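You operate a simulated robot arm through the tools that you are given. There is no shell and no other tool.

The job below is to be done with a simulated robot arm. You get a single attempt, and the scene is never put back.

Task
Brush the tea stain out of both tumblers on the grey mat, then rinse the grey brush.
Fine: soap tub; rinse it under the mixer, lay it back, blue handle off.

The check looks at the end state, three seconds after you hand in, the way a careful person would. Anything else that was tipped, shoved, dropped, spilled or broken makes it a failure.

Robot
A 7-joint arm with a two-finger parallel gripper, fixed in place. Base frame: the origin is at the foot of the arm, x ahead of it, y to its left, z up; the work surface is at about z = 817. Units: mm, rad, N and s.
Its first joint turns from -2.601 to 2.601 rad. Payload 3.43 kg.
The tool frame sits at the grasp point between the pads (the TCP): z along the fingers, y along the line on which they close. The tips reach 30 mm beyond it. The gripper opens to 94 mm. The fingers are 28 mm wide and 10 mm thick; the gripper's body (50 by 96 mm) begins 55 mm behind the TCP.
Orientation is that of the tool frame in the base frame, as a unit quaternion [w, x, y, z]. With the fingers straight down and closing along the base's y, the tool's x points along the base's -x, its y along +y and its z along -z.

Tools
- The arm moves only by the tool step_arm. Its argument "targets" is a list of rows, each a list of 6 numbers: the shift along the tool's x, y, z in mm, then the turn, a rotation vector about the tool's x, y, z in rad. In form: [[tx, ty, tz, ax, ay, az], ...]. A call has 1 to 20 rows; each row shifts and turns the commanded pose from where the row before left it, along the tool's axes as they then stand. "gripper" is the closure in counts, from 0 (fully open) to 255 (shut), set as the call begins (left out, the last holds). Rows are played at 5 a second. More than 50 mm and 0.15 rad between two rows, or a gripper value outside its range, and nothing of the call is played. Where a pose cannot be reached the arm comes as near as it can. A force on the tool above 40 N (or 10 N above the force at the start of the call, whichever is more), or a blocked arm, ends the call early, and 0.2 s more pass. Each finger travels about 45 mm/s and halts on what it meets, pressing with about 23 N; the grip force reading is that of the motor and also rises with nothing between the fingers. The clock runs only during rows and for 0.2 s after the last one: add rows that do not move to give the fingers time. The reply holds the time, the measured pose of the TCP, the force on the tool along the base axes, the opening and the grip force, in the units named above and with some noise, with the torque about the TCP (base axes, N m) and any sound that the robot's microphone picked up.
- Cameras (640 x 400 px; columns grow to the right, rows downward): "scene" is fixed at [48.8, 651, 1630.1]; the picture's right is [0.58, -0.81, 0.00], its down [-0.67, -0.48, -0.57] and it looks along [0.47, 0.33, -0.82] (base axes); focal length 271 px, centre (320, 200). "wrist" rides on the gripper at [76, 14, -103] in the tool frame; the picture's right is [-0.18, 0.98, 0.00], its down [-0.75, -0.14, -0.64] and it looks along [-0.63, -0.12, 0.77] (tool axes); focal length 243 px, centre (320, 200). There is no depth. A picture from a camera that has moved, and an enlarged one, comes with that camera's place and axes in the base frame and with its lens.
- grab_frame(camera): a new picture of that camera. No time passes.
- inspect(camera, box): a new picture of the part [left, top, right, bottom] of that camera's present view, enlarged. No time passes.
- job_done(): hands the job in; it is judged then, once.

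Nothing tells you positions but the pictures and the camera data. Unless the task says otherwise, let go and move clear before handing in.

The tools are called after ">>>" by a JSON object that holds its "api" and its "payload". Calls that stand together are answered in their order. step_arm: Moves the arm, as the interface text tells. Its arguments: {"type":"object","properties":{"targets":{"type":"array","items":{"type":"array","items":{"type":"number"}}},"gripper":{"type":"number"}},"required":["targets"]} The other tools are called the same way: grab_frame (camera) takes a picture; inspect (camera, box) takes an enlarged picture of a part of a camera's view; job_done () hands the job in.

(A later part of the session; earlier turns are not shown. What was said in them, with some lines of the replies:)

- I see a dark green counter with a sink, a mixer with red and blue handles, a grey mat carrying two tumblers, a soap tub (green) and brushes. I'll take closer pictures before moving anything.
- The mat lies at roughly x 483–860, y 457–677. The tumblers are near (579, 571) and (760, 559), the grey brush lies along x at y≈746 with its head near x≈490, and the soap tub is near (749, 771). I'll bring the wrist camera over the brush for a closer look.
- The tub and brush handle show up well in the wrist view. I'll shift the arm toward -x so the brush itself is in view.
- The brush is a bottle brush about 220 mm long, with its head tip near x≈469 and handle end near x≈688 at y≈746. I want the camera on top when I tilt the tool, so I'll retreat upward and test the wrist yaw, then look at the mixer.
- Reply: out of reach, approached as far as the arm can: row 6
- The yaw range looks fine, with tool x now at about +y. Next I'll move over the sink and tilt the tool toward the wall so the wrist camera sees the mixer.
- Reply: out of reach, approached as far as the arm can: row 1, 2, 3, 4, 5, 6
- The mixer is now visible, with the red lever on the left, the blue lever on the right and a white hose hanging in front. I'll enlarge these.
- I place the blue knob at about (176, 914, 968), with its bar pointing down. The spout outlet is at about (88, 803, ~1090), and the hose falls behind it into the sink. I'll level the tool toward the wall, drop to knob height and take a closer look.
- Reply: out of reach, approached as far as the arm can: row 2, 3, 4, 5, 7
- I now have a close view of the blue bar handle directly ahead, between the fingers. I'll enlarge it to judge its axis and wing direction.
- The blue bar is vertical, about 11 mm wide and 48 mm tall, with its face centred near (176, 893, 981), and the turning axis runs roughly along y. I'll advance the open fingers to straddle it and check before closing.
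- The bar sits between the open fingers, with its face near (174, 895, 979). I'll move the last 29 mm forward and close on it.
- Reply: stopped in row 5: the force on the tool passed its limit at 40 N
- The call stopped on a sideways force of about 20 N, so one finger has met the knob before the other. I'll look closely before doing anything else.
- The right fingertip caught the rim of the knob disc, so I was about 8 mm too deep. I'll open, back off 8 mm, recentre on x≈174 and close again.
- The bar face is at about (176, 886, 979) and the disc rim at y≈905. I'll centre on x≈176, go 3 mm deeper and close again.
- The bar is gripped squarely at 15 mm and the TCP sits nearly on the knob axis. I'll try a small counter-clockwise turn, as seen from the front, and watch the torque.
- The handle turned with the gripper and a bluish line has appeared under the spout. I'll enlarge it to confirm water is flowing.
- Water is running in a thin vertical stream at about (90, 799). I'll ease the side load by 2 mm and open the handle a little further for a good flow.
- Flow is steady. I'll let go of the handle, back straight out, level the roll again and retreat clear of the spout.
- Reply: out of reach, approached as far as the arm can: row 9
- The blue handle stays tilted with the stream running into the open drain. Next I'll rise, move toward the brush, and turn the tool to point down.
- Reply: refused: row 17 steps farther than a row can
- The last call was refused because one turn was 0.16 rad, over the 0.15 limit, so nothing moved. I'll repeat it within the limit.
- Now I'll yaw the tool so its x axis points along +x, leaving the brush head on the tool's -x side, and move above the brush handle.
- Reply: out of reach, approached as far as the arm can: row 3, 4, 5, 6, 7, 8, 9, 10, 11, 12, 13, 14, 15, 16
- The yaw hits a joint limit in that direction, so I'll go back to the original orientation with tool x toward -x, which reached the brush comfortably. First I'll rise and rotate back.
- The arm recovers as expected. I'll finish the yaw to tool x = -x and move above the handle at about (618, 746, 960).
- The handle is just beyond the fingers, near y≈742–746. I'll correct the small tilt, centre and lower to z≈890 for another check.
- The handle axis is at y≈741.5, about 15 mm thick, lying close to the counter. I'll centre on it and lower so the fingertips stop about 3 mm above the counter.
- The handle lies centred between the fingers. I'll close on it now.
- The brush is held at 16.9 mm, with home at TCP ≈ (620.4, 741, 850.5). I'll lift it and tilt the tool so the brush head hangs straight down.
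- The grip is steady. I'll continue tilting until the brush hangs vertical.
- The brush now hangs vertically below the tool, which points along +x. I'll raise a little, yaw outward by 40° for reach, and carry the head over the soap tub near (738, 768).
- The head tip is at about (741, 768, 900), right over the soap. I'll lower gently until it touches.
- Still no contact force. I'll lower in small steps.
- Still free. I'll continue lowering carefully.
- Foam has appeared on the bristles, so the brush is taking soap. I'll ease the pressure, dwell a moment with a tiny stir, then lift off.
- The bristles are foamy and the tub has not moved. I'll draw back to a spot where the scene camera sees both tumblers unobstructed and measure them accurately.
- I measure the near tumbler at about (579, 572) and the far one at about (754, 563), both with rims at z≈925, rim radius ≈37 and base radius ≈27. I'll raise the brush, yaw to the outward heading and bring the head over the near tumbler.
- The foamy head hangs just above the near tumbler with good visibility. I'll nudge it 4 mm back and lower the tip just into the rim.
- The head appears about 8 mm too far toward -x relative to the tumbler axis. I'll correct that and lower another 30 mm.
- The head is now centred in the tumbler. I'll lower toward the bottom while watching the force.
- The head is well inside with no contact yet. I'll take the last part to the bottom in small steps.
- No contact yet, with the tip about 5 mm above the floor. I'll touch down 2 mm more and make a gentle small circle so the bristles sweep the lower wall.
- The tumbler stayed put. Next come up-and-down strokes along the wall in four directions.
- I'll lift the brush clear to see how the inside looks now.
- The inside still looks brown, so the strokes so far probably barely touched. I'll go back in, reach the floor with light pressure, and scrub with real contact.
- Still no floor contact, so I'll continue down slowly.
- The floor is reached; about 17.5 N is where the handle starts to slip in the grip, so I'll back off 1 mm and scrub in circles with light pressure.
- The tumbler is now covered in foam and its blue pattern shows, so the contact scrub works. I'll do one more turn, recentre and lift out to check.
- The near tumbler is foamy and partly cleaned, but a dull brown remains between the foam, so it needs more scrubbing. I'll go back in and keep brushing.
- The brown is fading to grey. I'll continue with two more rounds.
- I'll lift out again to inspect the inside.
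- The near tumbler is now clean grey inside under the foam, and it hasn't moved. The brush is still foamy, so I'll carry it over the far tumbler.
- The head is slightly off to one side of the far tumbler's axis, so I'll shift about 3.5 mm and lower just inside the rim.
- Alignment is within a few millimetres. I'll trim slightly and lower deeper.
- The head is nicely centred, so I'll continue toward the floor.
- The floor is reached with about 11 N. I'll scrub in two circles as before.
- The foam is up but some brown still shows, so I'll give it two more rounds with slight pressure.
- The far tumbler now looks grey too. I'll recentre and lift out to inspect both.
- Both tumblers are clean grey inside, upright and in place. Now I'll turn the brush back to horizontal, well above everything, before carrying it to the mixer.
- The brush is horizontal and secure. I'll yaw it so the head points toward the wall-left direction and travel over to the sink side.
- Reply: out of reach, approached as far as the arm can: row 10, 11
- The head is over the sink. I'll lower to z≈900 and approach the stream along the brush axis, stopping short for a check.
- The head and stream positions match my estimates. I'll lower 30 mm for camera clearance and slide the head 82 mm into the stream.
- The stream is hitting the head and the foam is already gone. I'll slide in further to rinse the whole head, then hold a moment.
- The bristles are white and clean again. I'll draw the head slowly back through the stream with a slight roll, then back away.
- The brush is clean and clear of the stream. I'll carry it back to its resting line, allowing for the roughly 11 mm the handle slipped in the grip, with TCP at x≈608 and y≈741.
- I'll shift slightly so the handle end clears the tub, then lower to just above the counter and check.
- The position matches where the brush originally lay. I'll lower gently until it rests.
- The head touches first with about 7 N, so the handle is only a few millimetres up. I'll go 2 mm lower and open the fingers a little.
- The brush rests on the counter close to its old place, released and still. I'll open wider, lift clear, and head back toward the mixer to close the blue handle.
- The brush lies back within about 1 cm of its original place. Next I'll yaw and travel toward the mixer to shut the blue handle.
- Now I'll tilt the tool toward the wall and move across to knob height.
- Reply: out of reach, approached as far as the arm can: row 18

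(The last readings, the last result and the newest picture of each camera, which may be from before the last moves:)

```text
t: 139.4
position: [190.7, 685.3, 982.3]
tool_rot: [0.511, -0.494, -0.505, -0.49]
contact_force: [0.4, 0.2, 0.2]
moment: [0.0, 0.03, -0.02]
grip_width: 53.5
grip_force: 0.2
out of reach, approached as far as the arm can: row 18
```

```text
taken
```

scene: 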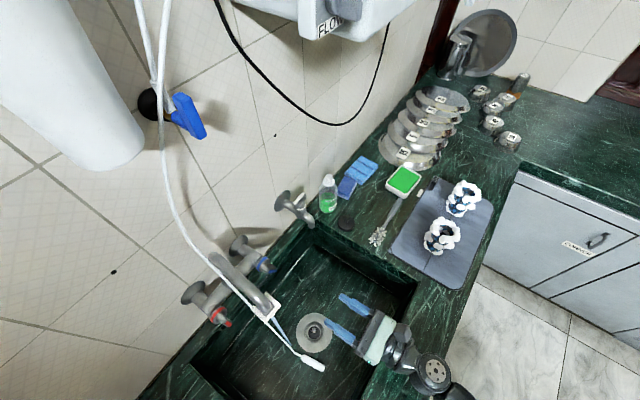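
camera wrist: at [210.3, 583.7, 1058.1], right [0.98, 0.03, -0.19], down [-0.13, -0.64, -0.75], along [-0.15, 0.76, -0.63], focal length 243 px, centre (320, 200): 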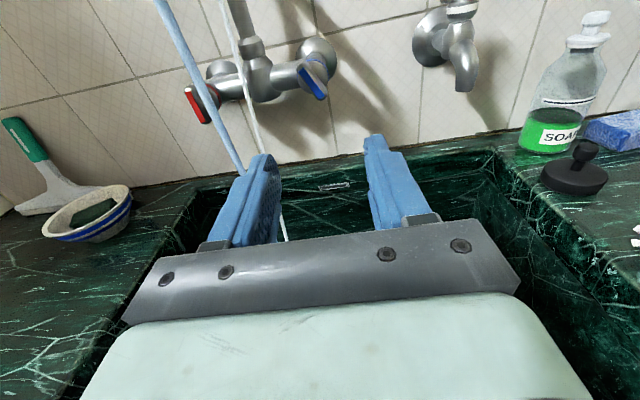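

The stream is still running and the bar is tilted as I left it. I'll line up in front of the knob, roll the fingers to match the bar and check before advancing.

>>> {"api": "step_arm", "payload": {"targets": [[-2, -12, 0, -0.03, 0, 0], [0, 0, 30, 0, 0, -0.12], [0, 0, 30, 0, 0, -0.12], [0, 0, 30, 0, 0, -0.12], [0, 0, 30, 0, 0, -0.12], [0, 0, 0, 0, 0, 0]]}}

>>> {"api": "inspect", "payload": {"camera": "wrist", "box": [220, 60, 420, 220]}}

>>> {"api": "inspect", "payload": {"camera": "scene", "box": [230, 235, 330, 310]}}

```text
t: 140.8
position: [181.3, 810.8, 978.9]
tool_rot: [-0.369, 0.368, 0.604, 0.603]
contact_force: [0.2, 0.6, 0.7]
moment: [-0.01, -0.02, -0.02]
grip_width: 53.5
grip_force: 0.0
out of reach, approached as far as the arm can: row 1
```

```text
2.50 times, centred on (320, 140) of wrist
camera zoom: at [161.5, 708.6, 1052.9], right [0.96, 0.0, 0.28], down [0.22, -0.64, -0.74], along [0.18, 0.77, -0.61], focal length 606 px, centre (320, 350)
```

zoom: 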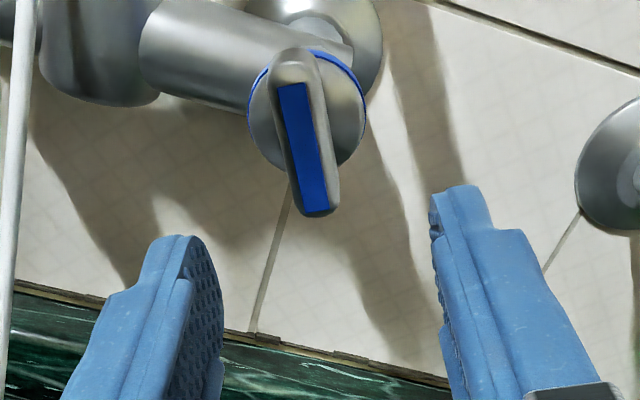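

```text
5.33 times, centred on (280, 272) of scene
camera zoom: at [48.8, 651.0, 1630.1], right [0.58, -0.81, 0.0], down [-0.67, -0.48, -0.57], along [0.47, 0.33, -0.82], focal length 1448 px, centre (533, -187)
```

zoom: 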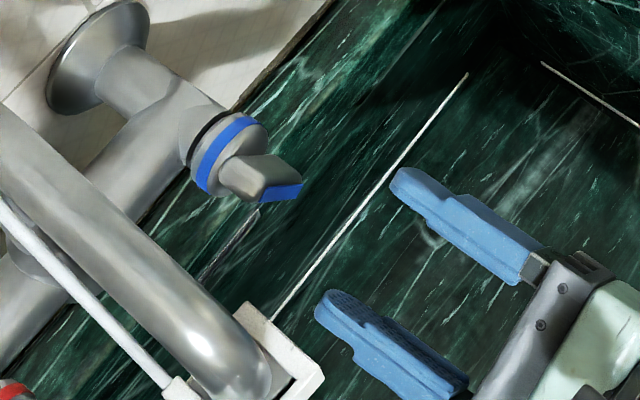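

The fingers match the bar's tilt. I'll advance 59 mm to straddle it, then close.

>>> {"api": "step_arm", "payload": {"targets": [[1, -1.5, 20, 0, 0, 0], [1, -1.4, 20, 0, 0, 0], [0, 0, 12, 0, 0, 0], [0, 0, 7, 0, 0, 0], [0, 0, 0, 0, 0, 0]]}}

>>> {"api": "inspect", "payload": {"camera": "wrist", "box": [220, 60, 420, 220]}}

>>> {"api": "inspect", "payload": {"camera": "scene", "box": [230, 235, 330, 310]}}

```text
t: 142.0
position: [179.4, 868.5, 979.4]
tool_rot: [-0.37, 0.368, 0.603, 0.603]
contact_force: [0.1, 0.3, 0.0]
moment: [0.0, -0.02, 0.05]
grip_width: 53.7
grip_force: 0.0
```

```text
2.50 times, centred on (320, 140) of wrist
camera zoom: at [158.6, 766.7, 1053.8], right [0.96, 0.0, 0.28], down [0.22, -0.64, -0.74], along [0.18, 0.77, -0.61], focal length 606 px, centre (320, 350)
```

zoom: 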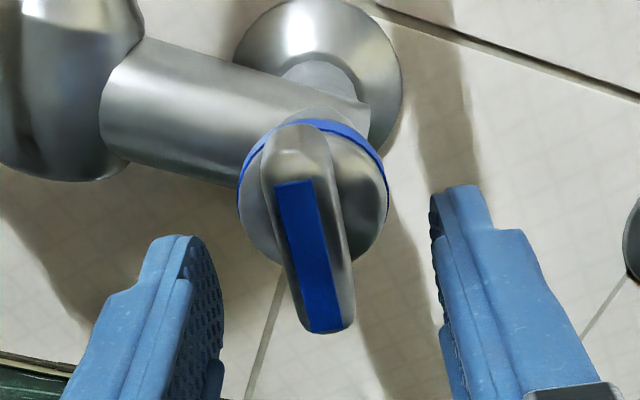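

```text
5.33 times, centred on (280, 272) of scene
camera zoom: at [48.8, 651.0, 1630.1], right [0.58, -0.81, 0.0], down [-0.67, -0.48, -0.57], along [0.47, 0.33, -0.82], focal length 1448 px, centre (533, -187)
```

zoom: 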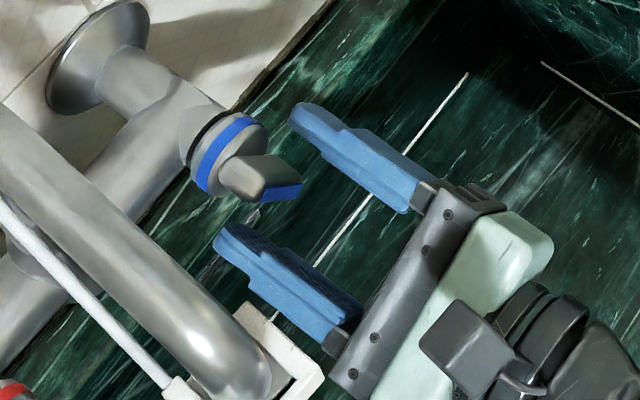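

The bar is nearly central, so I'll nudge 2 mm and close.

>>> {"api": "step_arm", "payload": {"targets": [[0, -2, 0, 0, 0, 0], [0, 0, 0, 0, 0, 0]]}}

>>> {"api": "step_arm", "payload": {"targets": [[0, 0, 0, 0, 0, 0], [0, 0, 0, 0, 0, 0], [0, 0, 0, 0, 0, 0], [0, 0, 0, 0, 0, 0], [0, 0, 0, 0, 0, 0]], "gripper": 235}}

>>> {"api": "inspect", "payload": {"camera": "wrist", "box": [220, 60, 420, 220]}}

```text
t: 142.6
position: [178.3, 867.8, 979.4]
tool_rot: [-0.37, 0.369, 0.603, 0.603]
contact_force: [-0.1, 0.2, 1.1]
moment: [0.06, -0.02, 0.02]
grip_width: 53.6
grip_force: 0.0
```

```text
t: 143.8
position: [178.2, 868.6, 978.8]
tool_rot: [-0.369, 0.37, 0.602, 0.604]
contact_force: [10.7, 2.4, 9.9]
moment: [-0.15, 0.09, -0.37]
grip_width: 15.0
grip_force: 45.7
```

```text
2.50 times, centred on (320, 140) of wrist
camera zoom: at [157.9, 766.3, 1053.4], right [0.96, 0.0, 0.28], down [0.22, -0.64, -0.74], along [0.18, 0.77, -0.61], focal length 606 px, centre (320, 350)
```

zoom: 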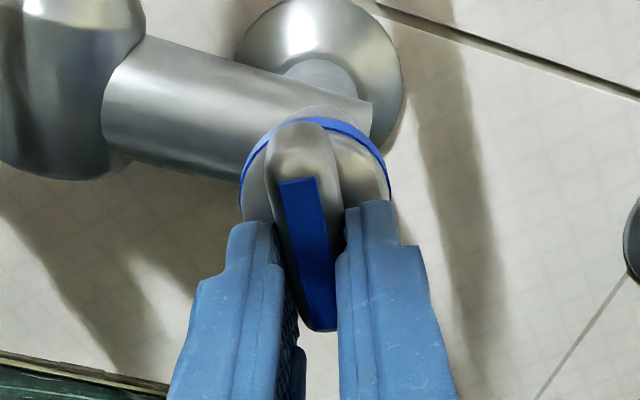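

Gripped firmly. I'll ease the side load and turn clockwise in small steps back toward vertical.

>>> {"api": "step_arm", "payload": {"targets": [[0, 1.5, 0, 0, 0, 0], [0, 0, 0, 0, 0, 0.08], [0, 0, 0, 0, 0, 0.08], [0, 0, 0, 0, 0, 0.08], [0, 0, 0, 0, 0, 0.08], [0, 0, 0, 0, 0, 0]]}}

>>> {"api": "inspect", "payload": {"camera": "scene", "box": [230, 235, 350, 375]}}

>>> {"api": "grab_frame", "payload": {"camera": "wrist"}}

```text
t: 145.2
position: [177.1, 868.8, 978.4]
tool_rot: [-0.462, 0.459, 0.538, 0.535]
contact_force: [-13.5, -0.5, -16.3]
moment: [0.36, -0.12, 0.07]
grip_width: 14.9
grip_force: 44.8
```

```text
2.86 times, centred on (290, 305) of scene
camera zoom: at [48.8, 651.0, 1630.1], right [0.58, -0.81, 0.0], down [-0.67, -0.48, -0.57], along [0.47, 0.33, -0.82], focal length 775 px, centre (406, -100)
```

zoom: 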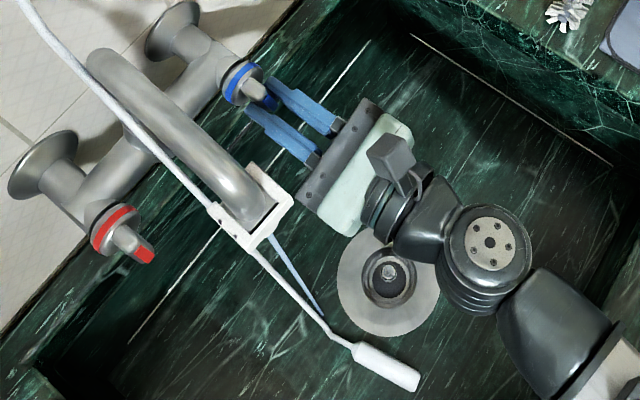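

```text
taken
camera wrist: at [181.0, 766.4, 1056.0], right [1.0, 0.01, -0.03], down [-0.02, -0.64, -0.77], along [-0.03, 0.77, -0.64], focal length 243 px, centre (320, 200)
```

wrist: 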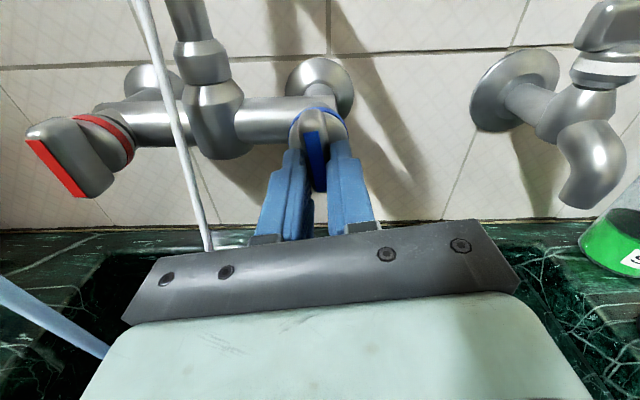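

The stream is thinning. I'll relieve the side load and finish the turn to vertical.

>>> {"api": "step_arm", "payload": {"targets": [[-1.2, -1.5, 0, 0, 0, 0], [0, 0, 0, 0, 0, 0.06], [0, 0, 0, 0, 0, 0.06], [0, 0, 0, 0, 0, 0.05], [0, 0, 0, 0, 0, 0]]}}

>>> {"api": "inspect", "payload": {"camera": "scene", "box": [230, 235, 350, 375]}}

>>> {"api": "grab_frame", "payload": {"camera": "wrist"}}

```text
t: 146.4
position: [176.5, 869.0, 977.8]
tool_rot: [0.506, -0.503, -0.496, -0.495]
contact_force: [-18.4, 1.0, 0.0]
moment: [-0.09, -1.09, -0.22]
grip_width: 14.9
grip_force: 45.1
```

```text
2.86 times, centred on (290, 305) of scene
camera zoom: at [48.8, 651.0, 1630.1], right [0.58, -0.81, 0.0], down [-0.67, -0.48, -0.57], along [0.47, 0.33, -0.82], focal length 775 px, centre (406, -100)
```

zoom: 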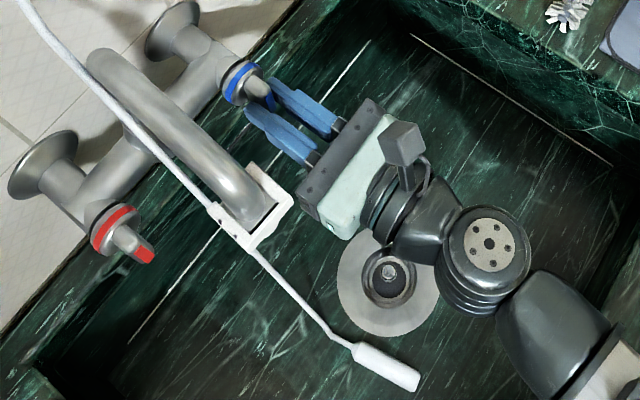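

```text
taken
camera wrist: at [192.7, 766.3, 1054.2], right [0.98, 0.0, -0.2], down [-0.15, -0.64, -0.75], along [-0.13, 0.77, -0.63], focal length 243 px, centre (320, 200)
```

wrist: 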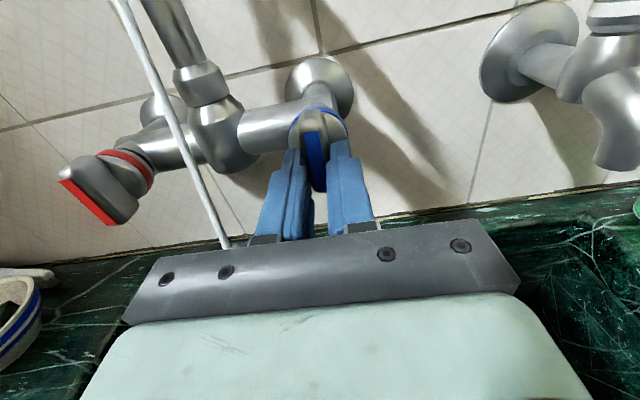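

The stream has stopped and the handle is against its stop. I'll let go, back straight out, and check.

>>> {"api": "step_arm", "payload": {"targets": [[0, 0, 0, 0, 0, 0], [0, 0, 0, 0, 0, 0], [0, 0, 0, 0, 0, 0], [0, 0, -15, 0, 0, 0], [0, 0, -25, 0, 0, 0], [0, 0, -40, 0, 0, 0], [0, 0, -40, 0, 0, 0], [0, 0, -40, 0, 0, 0], [0, 0, -20, 0, 0, 0], [0, 0, 0, 0, 0, 0]], "gripper": 130}}

>>> {"api": "grab_frame", "payload": {"camera": "wrist"}}

>>> {"api": "grab_frame", "payload": {"camera": "scene"}}

>>> {"api": "inspect", "payload": {"camera": "scene", "box": [190, 230, 350, 390]}}

```text
t: 148.6
position: [178.7, 690.9, 976.2]
tool_rot: [0.506, -0.504, -0.495, -0.495]
contact_force: [0.7, -0.3, 0.6]
moment: [0.02, -0.01, 0.01]
grip_width: 46.2
grip_force: 0.0
out of reach, approached as far as the arm can: row 9
```

```text
taken
camera wrist: at [195.3, 588.3, 1052.0], right [0.98, 0.0, -0.2], down [-0.15, -0.64, -0.75], along [-0.13, 0.77, -0.63], focal length 243 px, centre (320, 200)
```

wrist: 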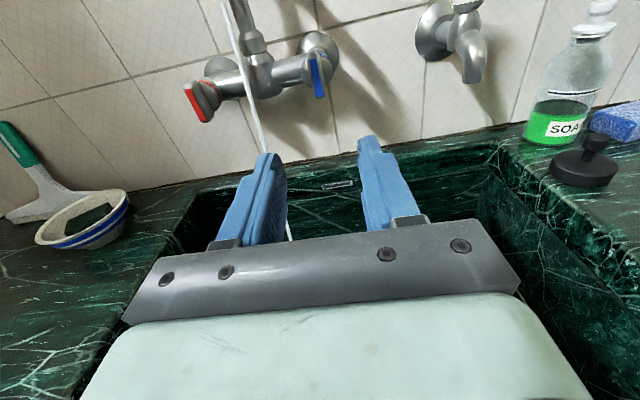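

```text
taken
```

scene: 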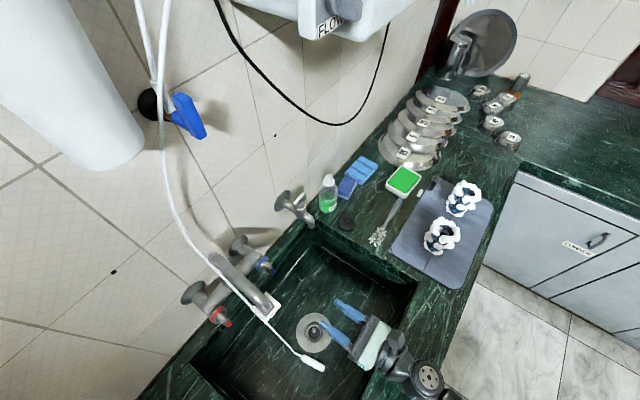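

```text
2.50 times, centred on (270, 310) of scene
camera zoom: at [48.8, 651.0, 1630.1], right [0.58, -0.81, 0.0], down [-0.67, -0.48, -0.57], along [0.47, 0.33, -0.82], focal length 678 px, centre (445, -75)
```

zoom: 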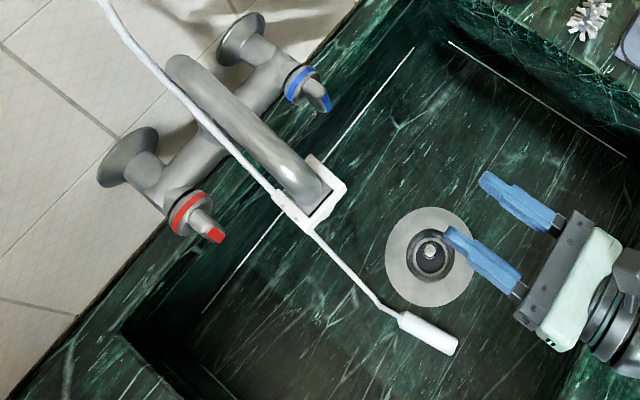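

Water is off and the blue bar is vertical again. I'll do a final check of the brush, tumblers, tub and surroundings.

>>> {"api": "inspect", "payload": {"camera": "scene", "box": [320, 140, 500, 300]}}

>>> {"api": "inspect", "payload": {"camera": "scene", "box": [350, 180, 420, 250]}}

>>> {"api": "inspect", "payload": {"camera": "scene", "box": [415, 175, 495, 260]}}

>>> {"api": "inspect", "payload": {"camera": "wrist", "box": [160, 20, 360, 160]}}

```text
2.50 times, centred on (410, 220) of scene
camera zoom: at [48.8, 651.0, 1630.1], right [0.58, -0.81, 0.0], down [-0.67, -0.48, -0.57], along [0.47, 0.33, -0.82], focal length 678 px, centre (95, 150)
```

zoom: 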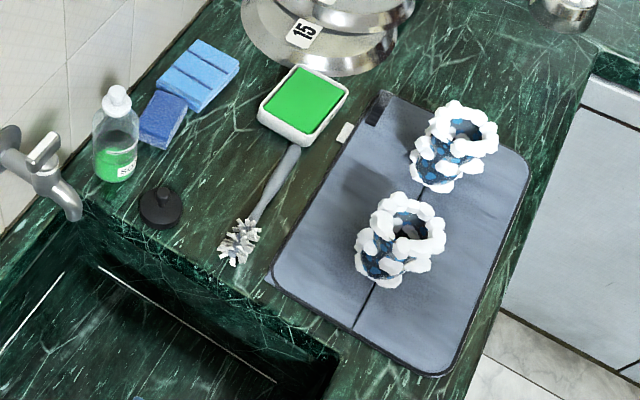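

```text
5.71 times, centred on (385, 215) of scene
camera zoom: at [48.8, 651.0, 1630.1], right [0.58, -0.81, 0.0], down [-0.67, -0.48, -0.57], along [0.47, 0.33, -0.82], focal length 1551 px, centre (-51, 114)
```

zoom: 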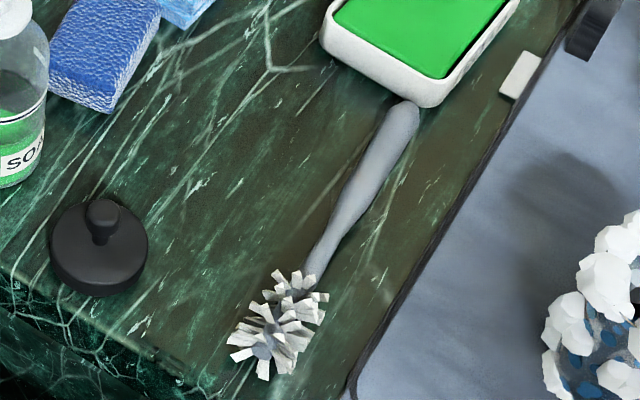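

```text
4.71 times, centred on (455, 218) of scene
camera zoom: at [48.8, 651.0, 1630.1], right [0.58, -0.81, 0.0], down [-0.67, -0.48, -0.57], along [0.47, 0.33, -0.82], focal length 1277 px, centre (-315, 118)
```

zoom: 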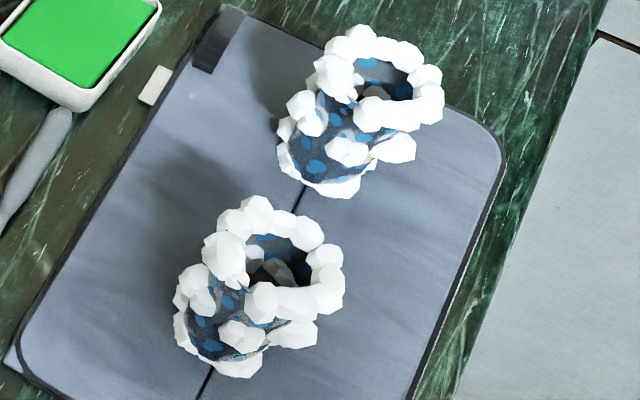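

```text
2.86 times, centred on (260, 90) of wrist
camera zoom: at [195.3, 588.3, 1052.0], right [0.98, 0.0, -0.2], down [-0.15, -0.64, -0.75], along [-0.13, 0.77, -0.63], focal length 693 px, centre (491, 514)
```

zoom: 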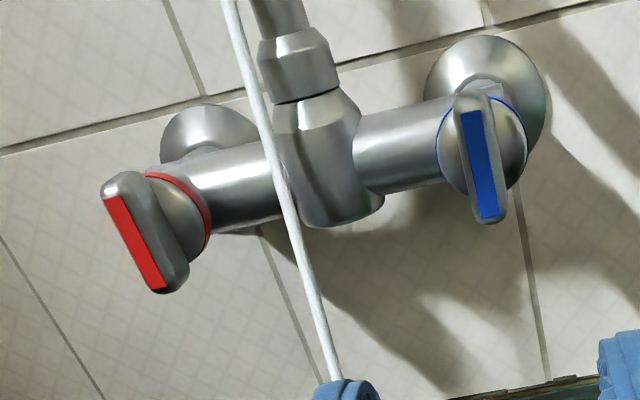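

I'm handing in now. Both tumblers are brushed clean and standing upright on the mat, still with soap foam on them. The brush has been rinsed white and lies about 1 cm from where it started. The water is off, the blue handle is back at its stop, nothing else has moved, and the arm is clear.

>>> {"api": "job_done", "payload": {}}

```text
The job is handed in.
```

I've handed the job in. Both tumblers are brushed clean, the grey brush is rinsed and back in its place, and the blue handle is off. I don't have the result of the check.

- **Tumblers:** both look clean grey inside and stand upright on the mat. I left the soap foam in them, since the task only asked for the brush to be rinsed.
- **Soap:** I took it from the soap tub, which has not moved.
- **Brush:** the bristles came out of the water white. It lies about 1 cm from where it started, with the head turned slightly toward the mat.
- **Mixer:** I turned the cold water on before picking up the brush. It ran for about two minutes while I brushed and rinsed, and the stream stopped when I closed the handle.
- **Everything else:** nothing else was touched or moved as far as the pictures show, and the gripper is empty and clear of the counter.
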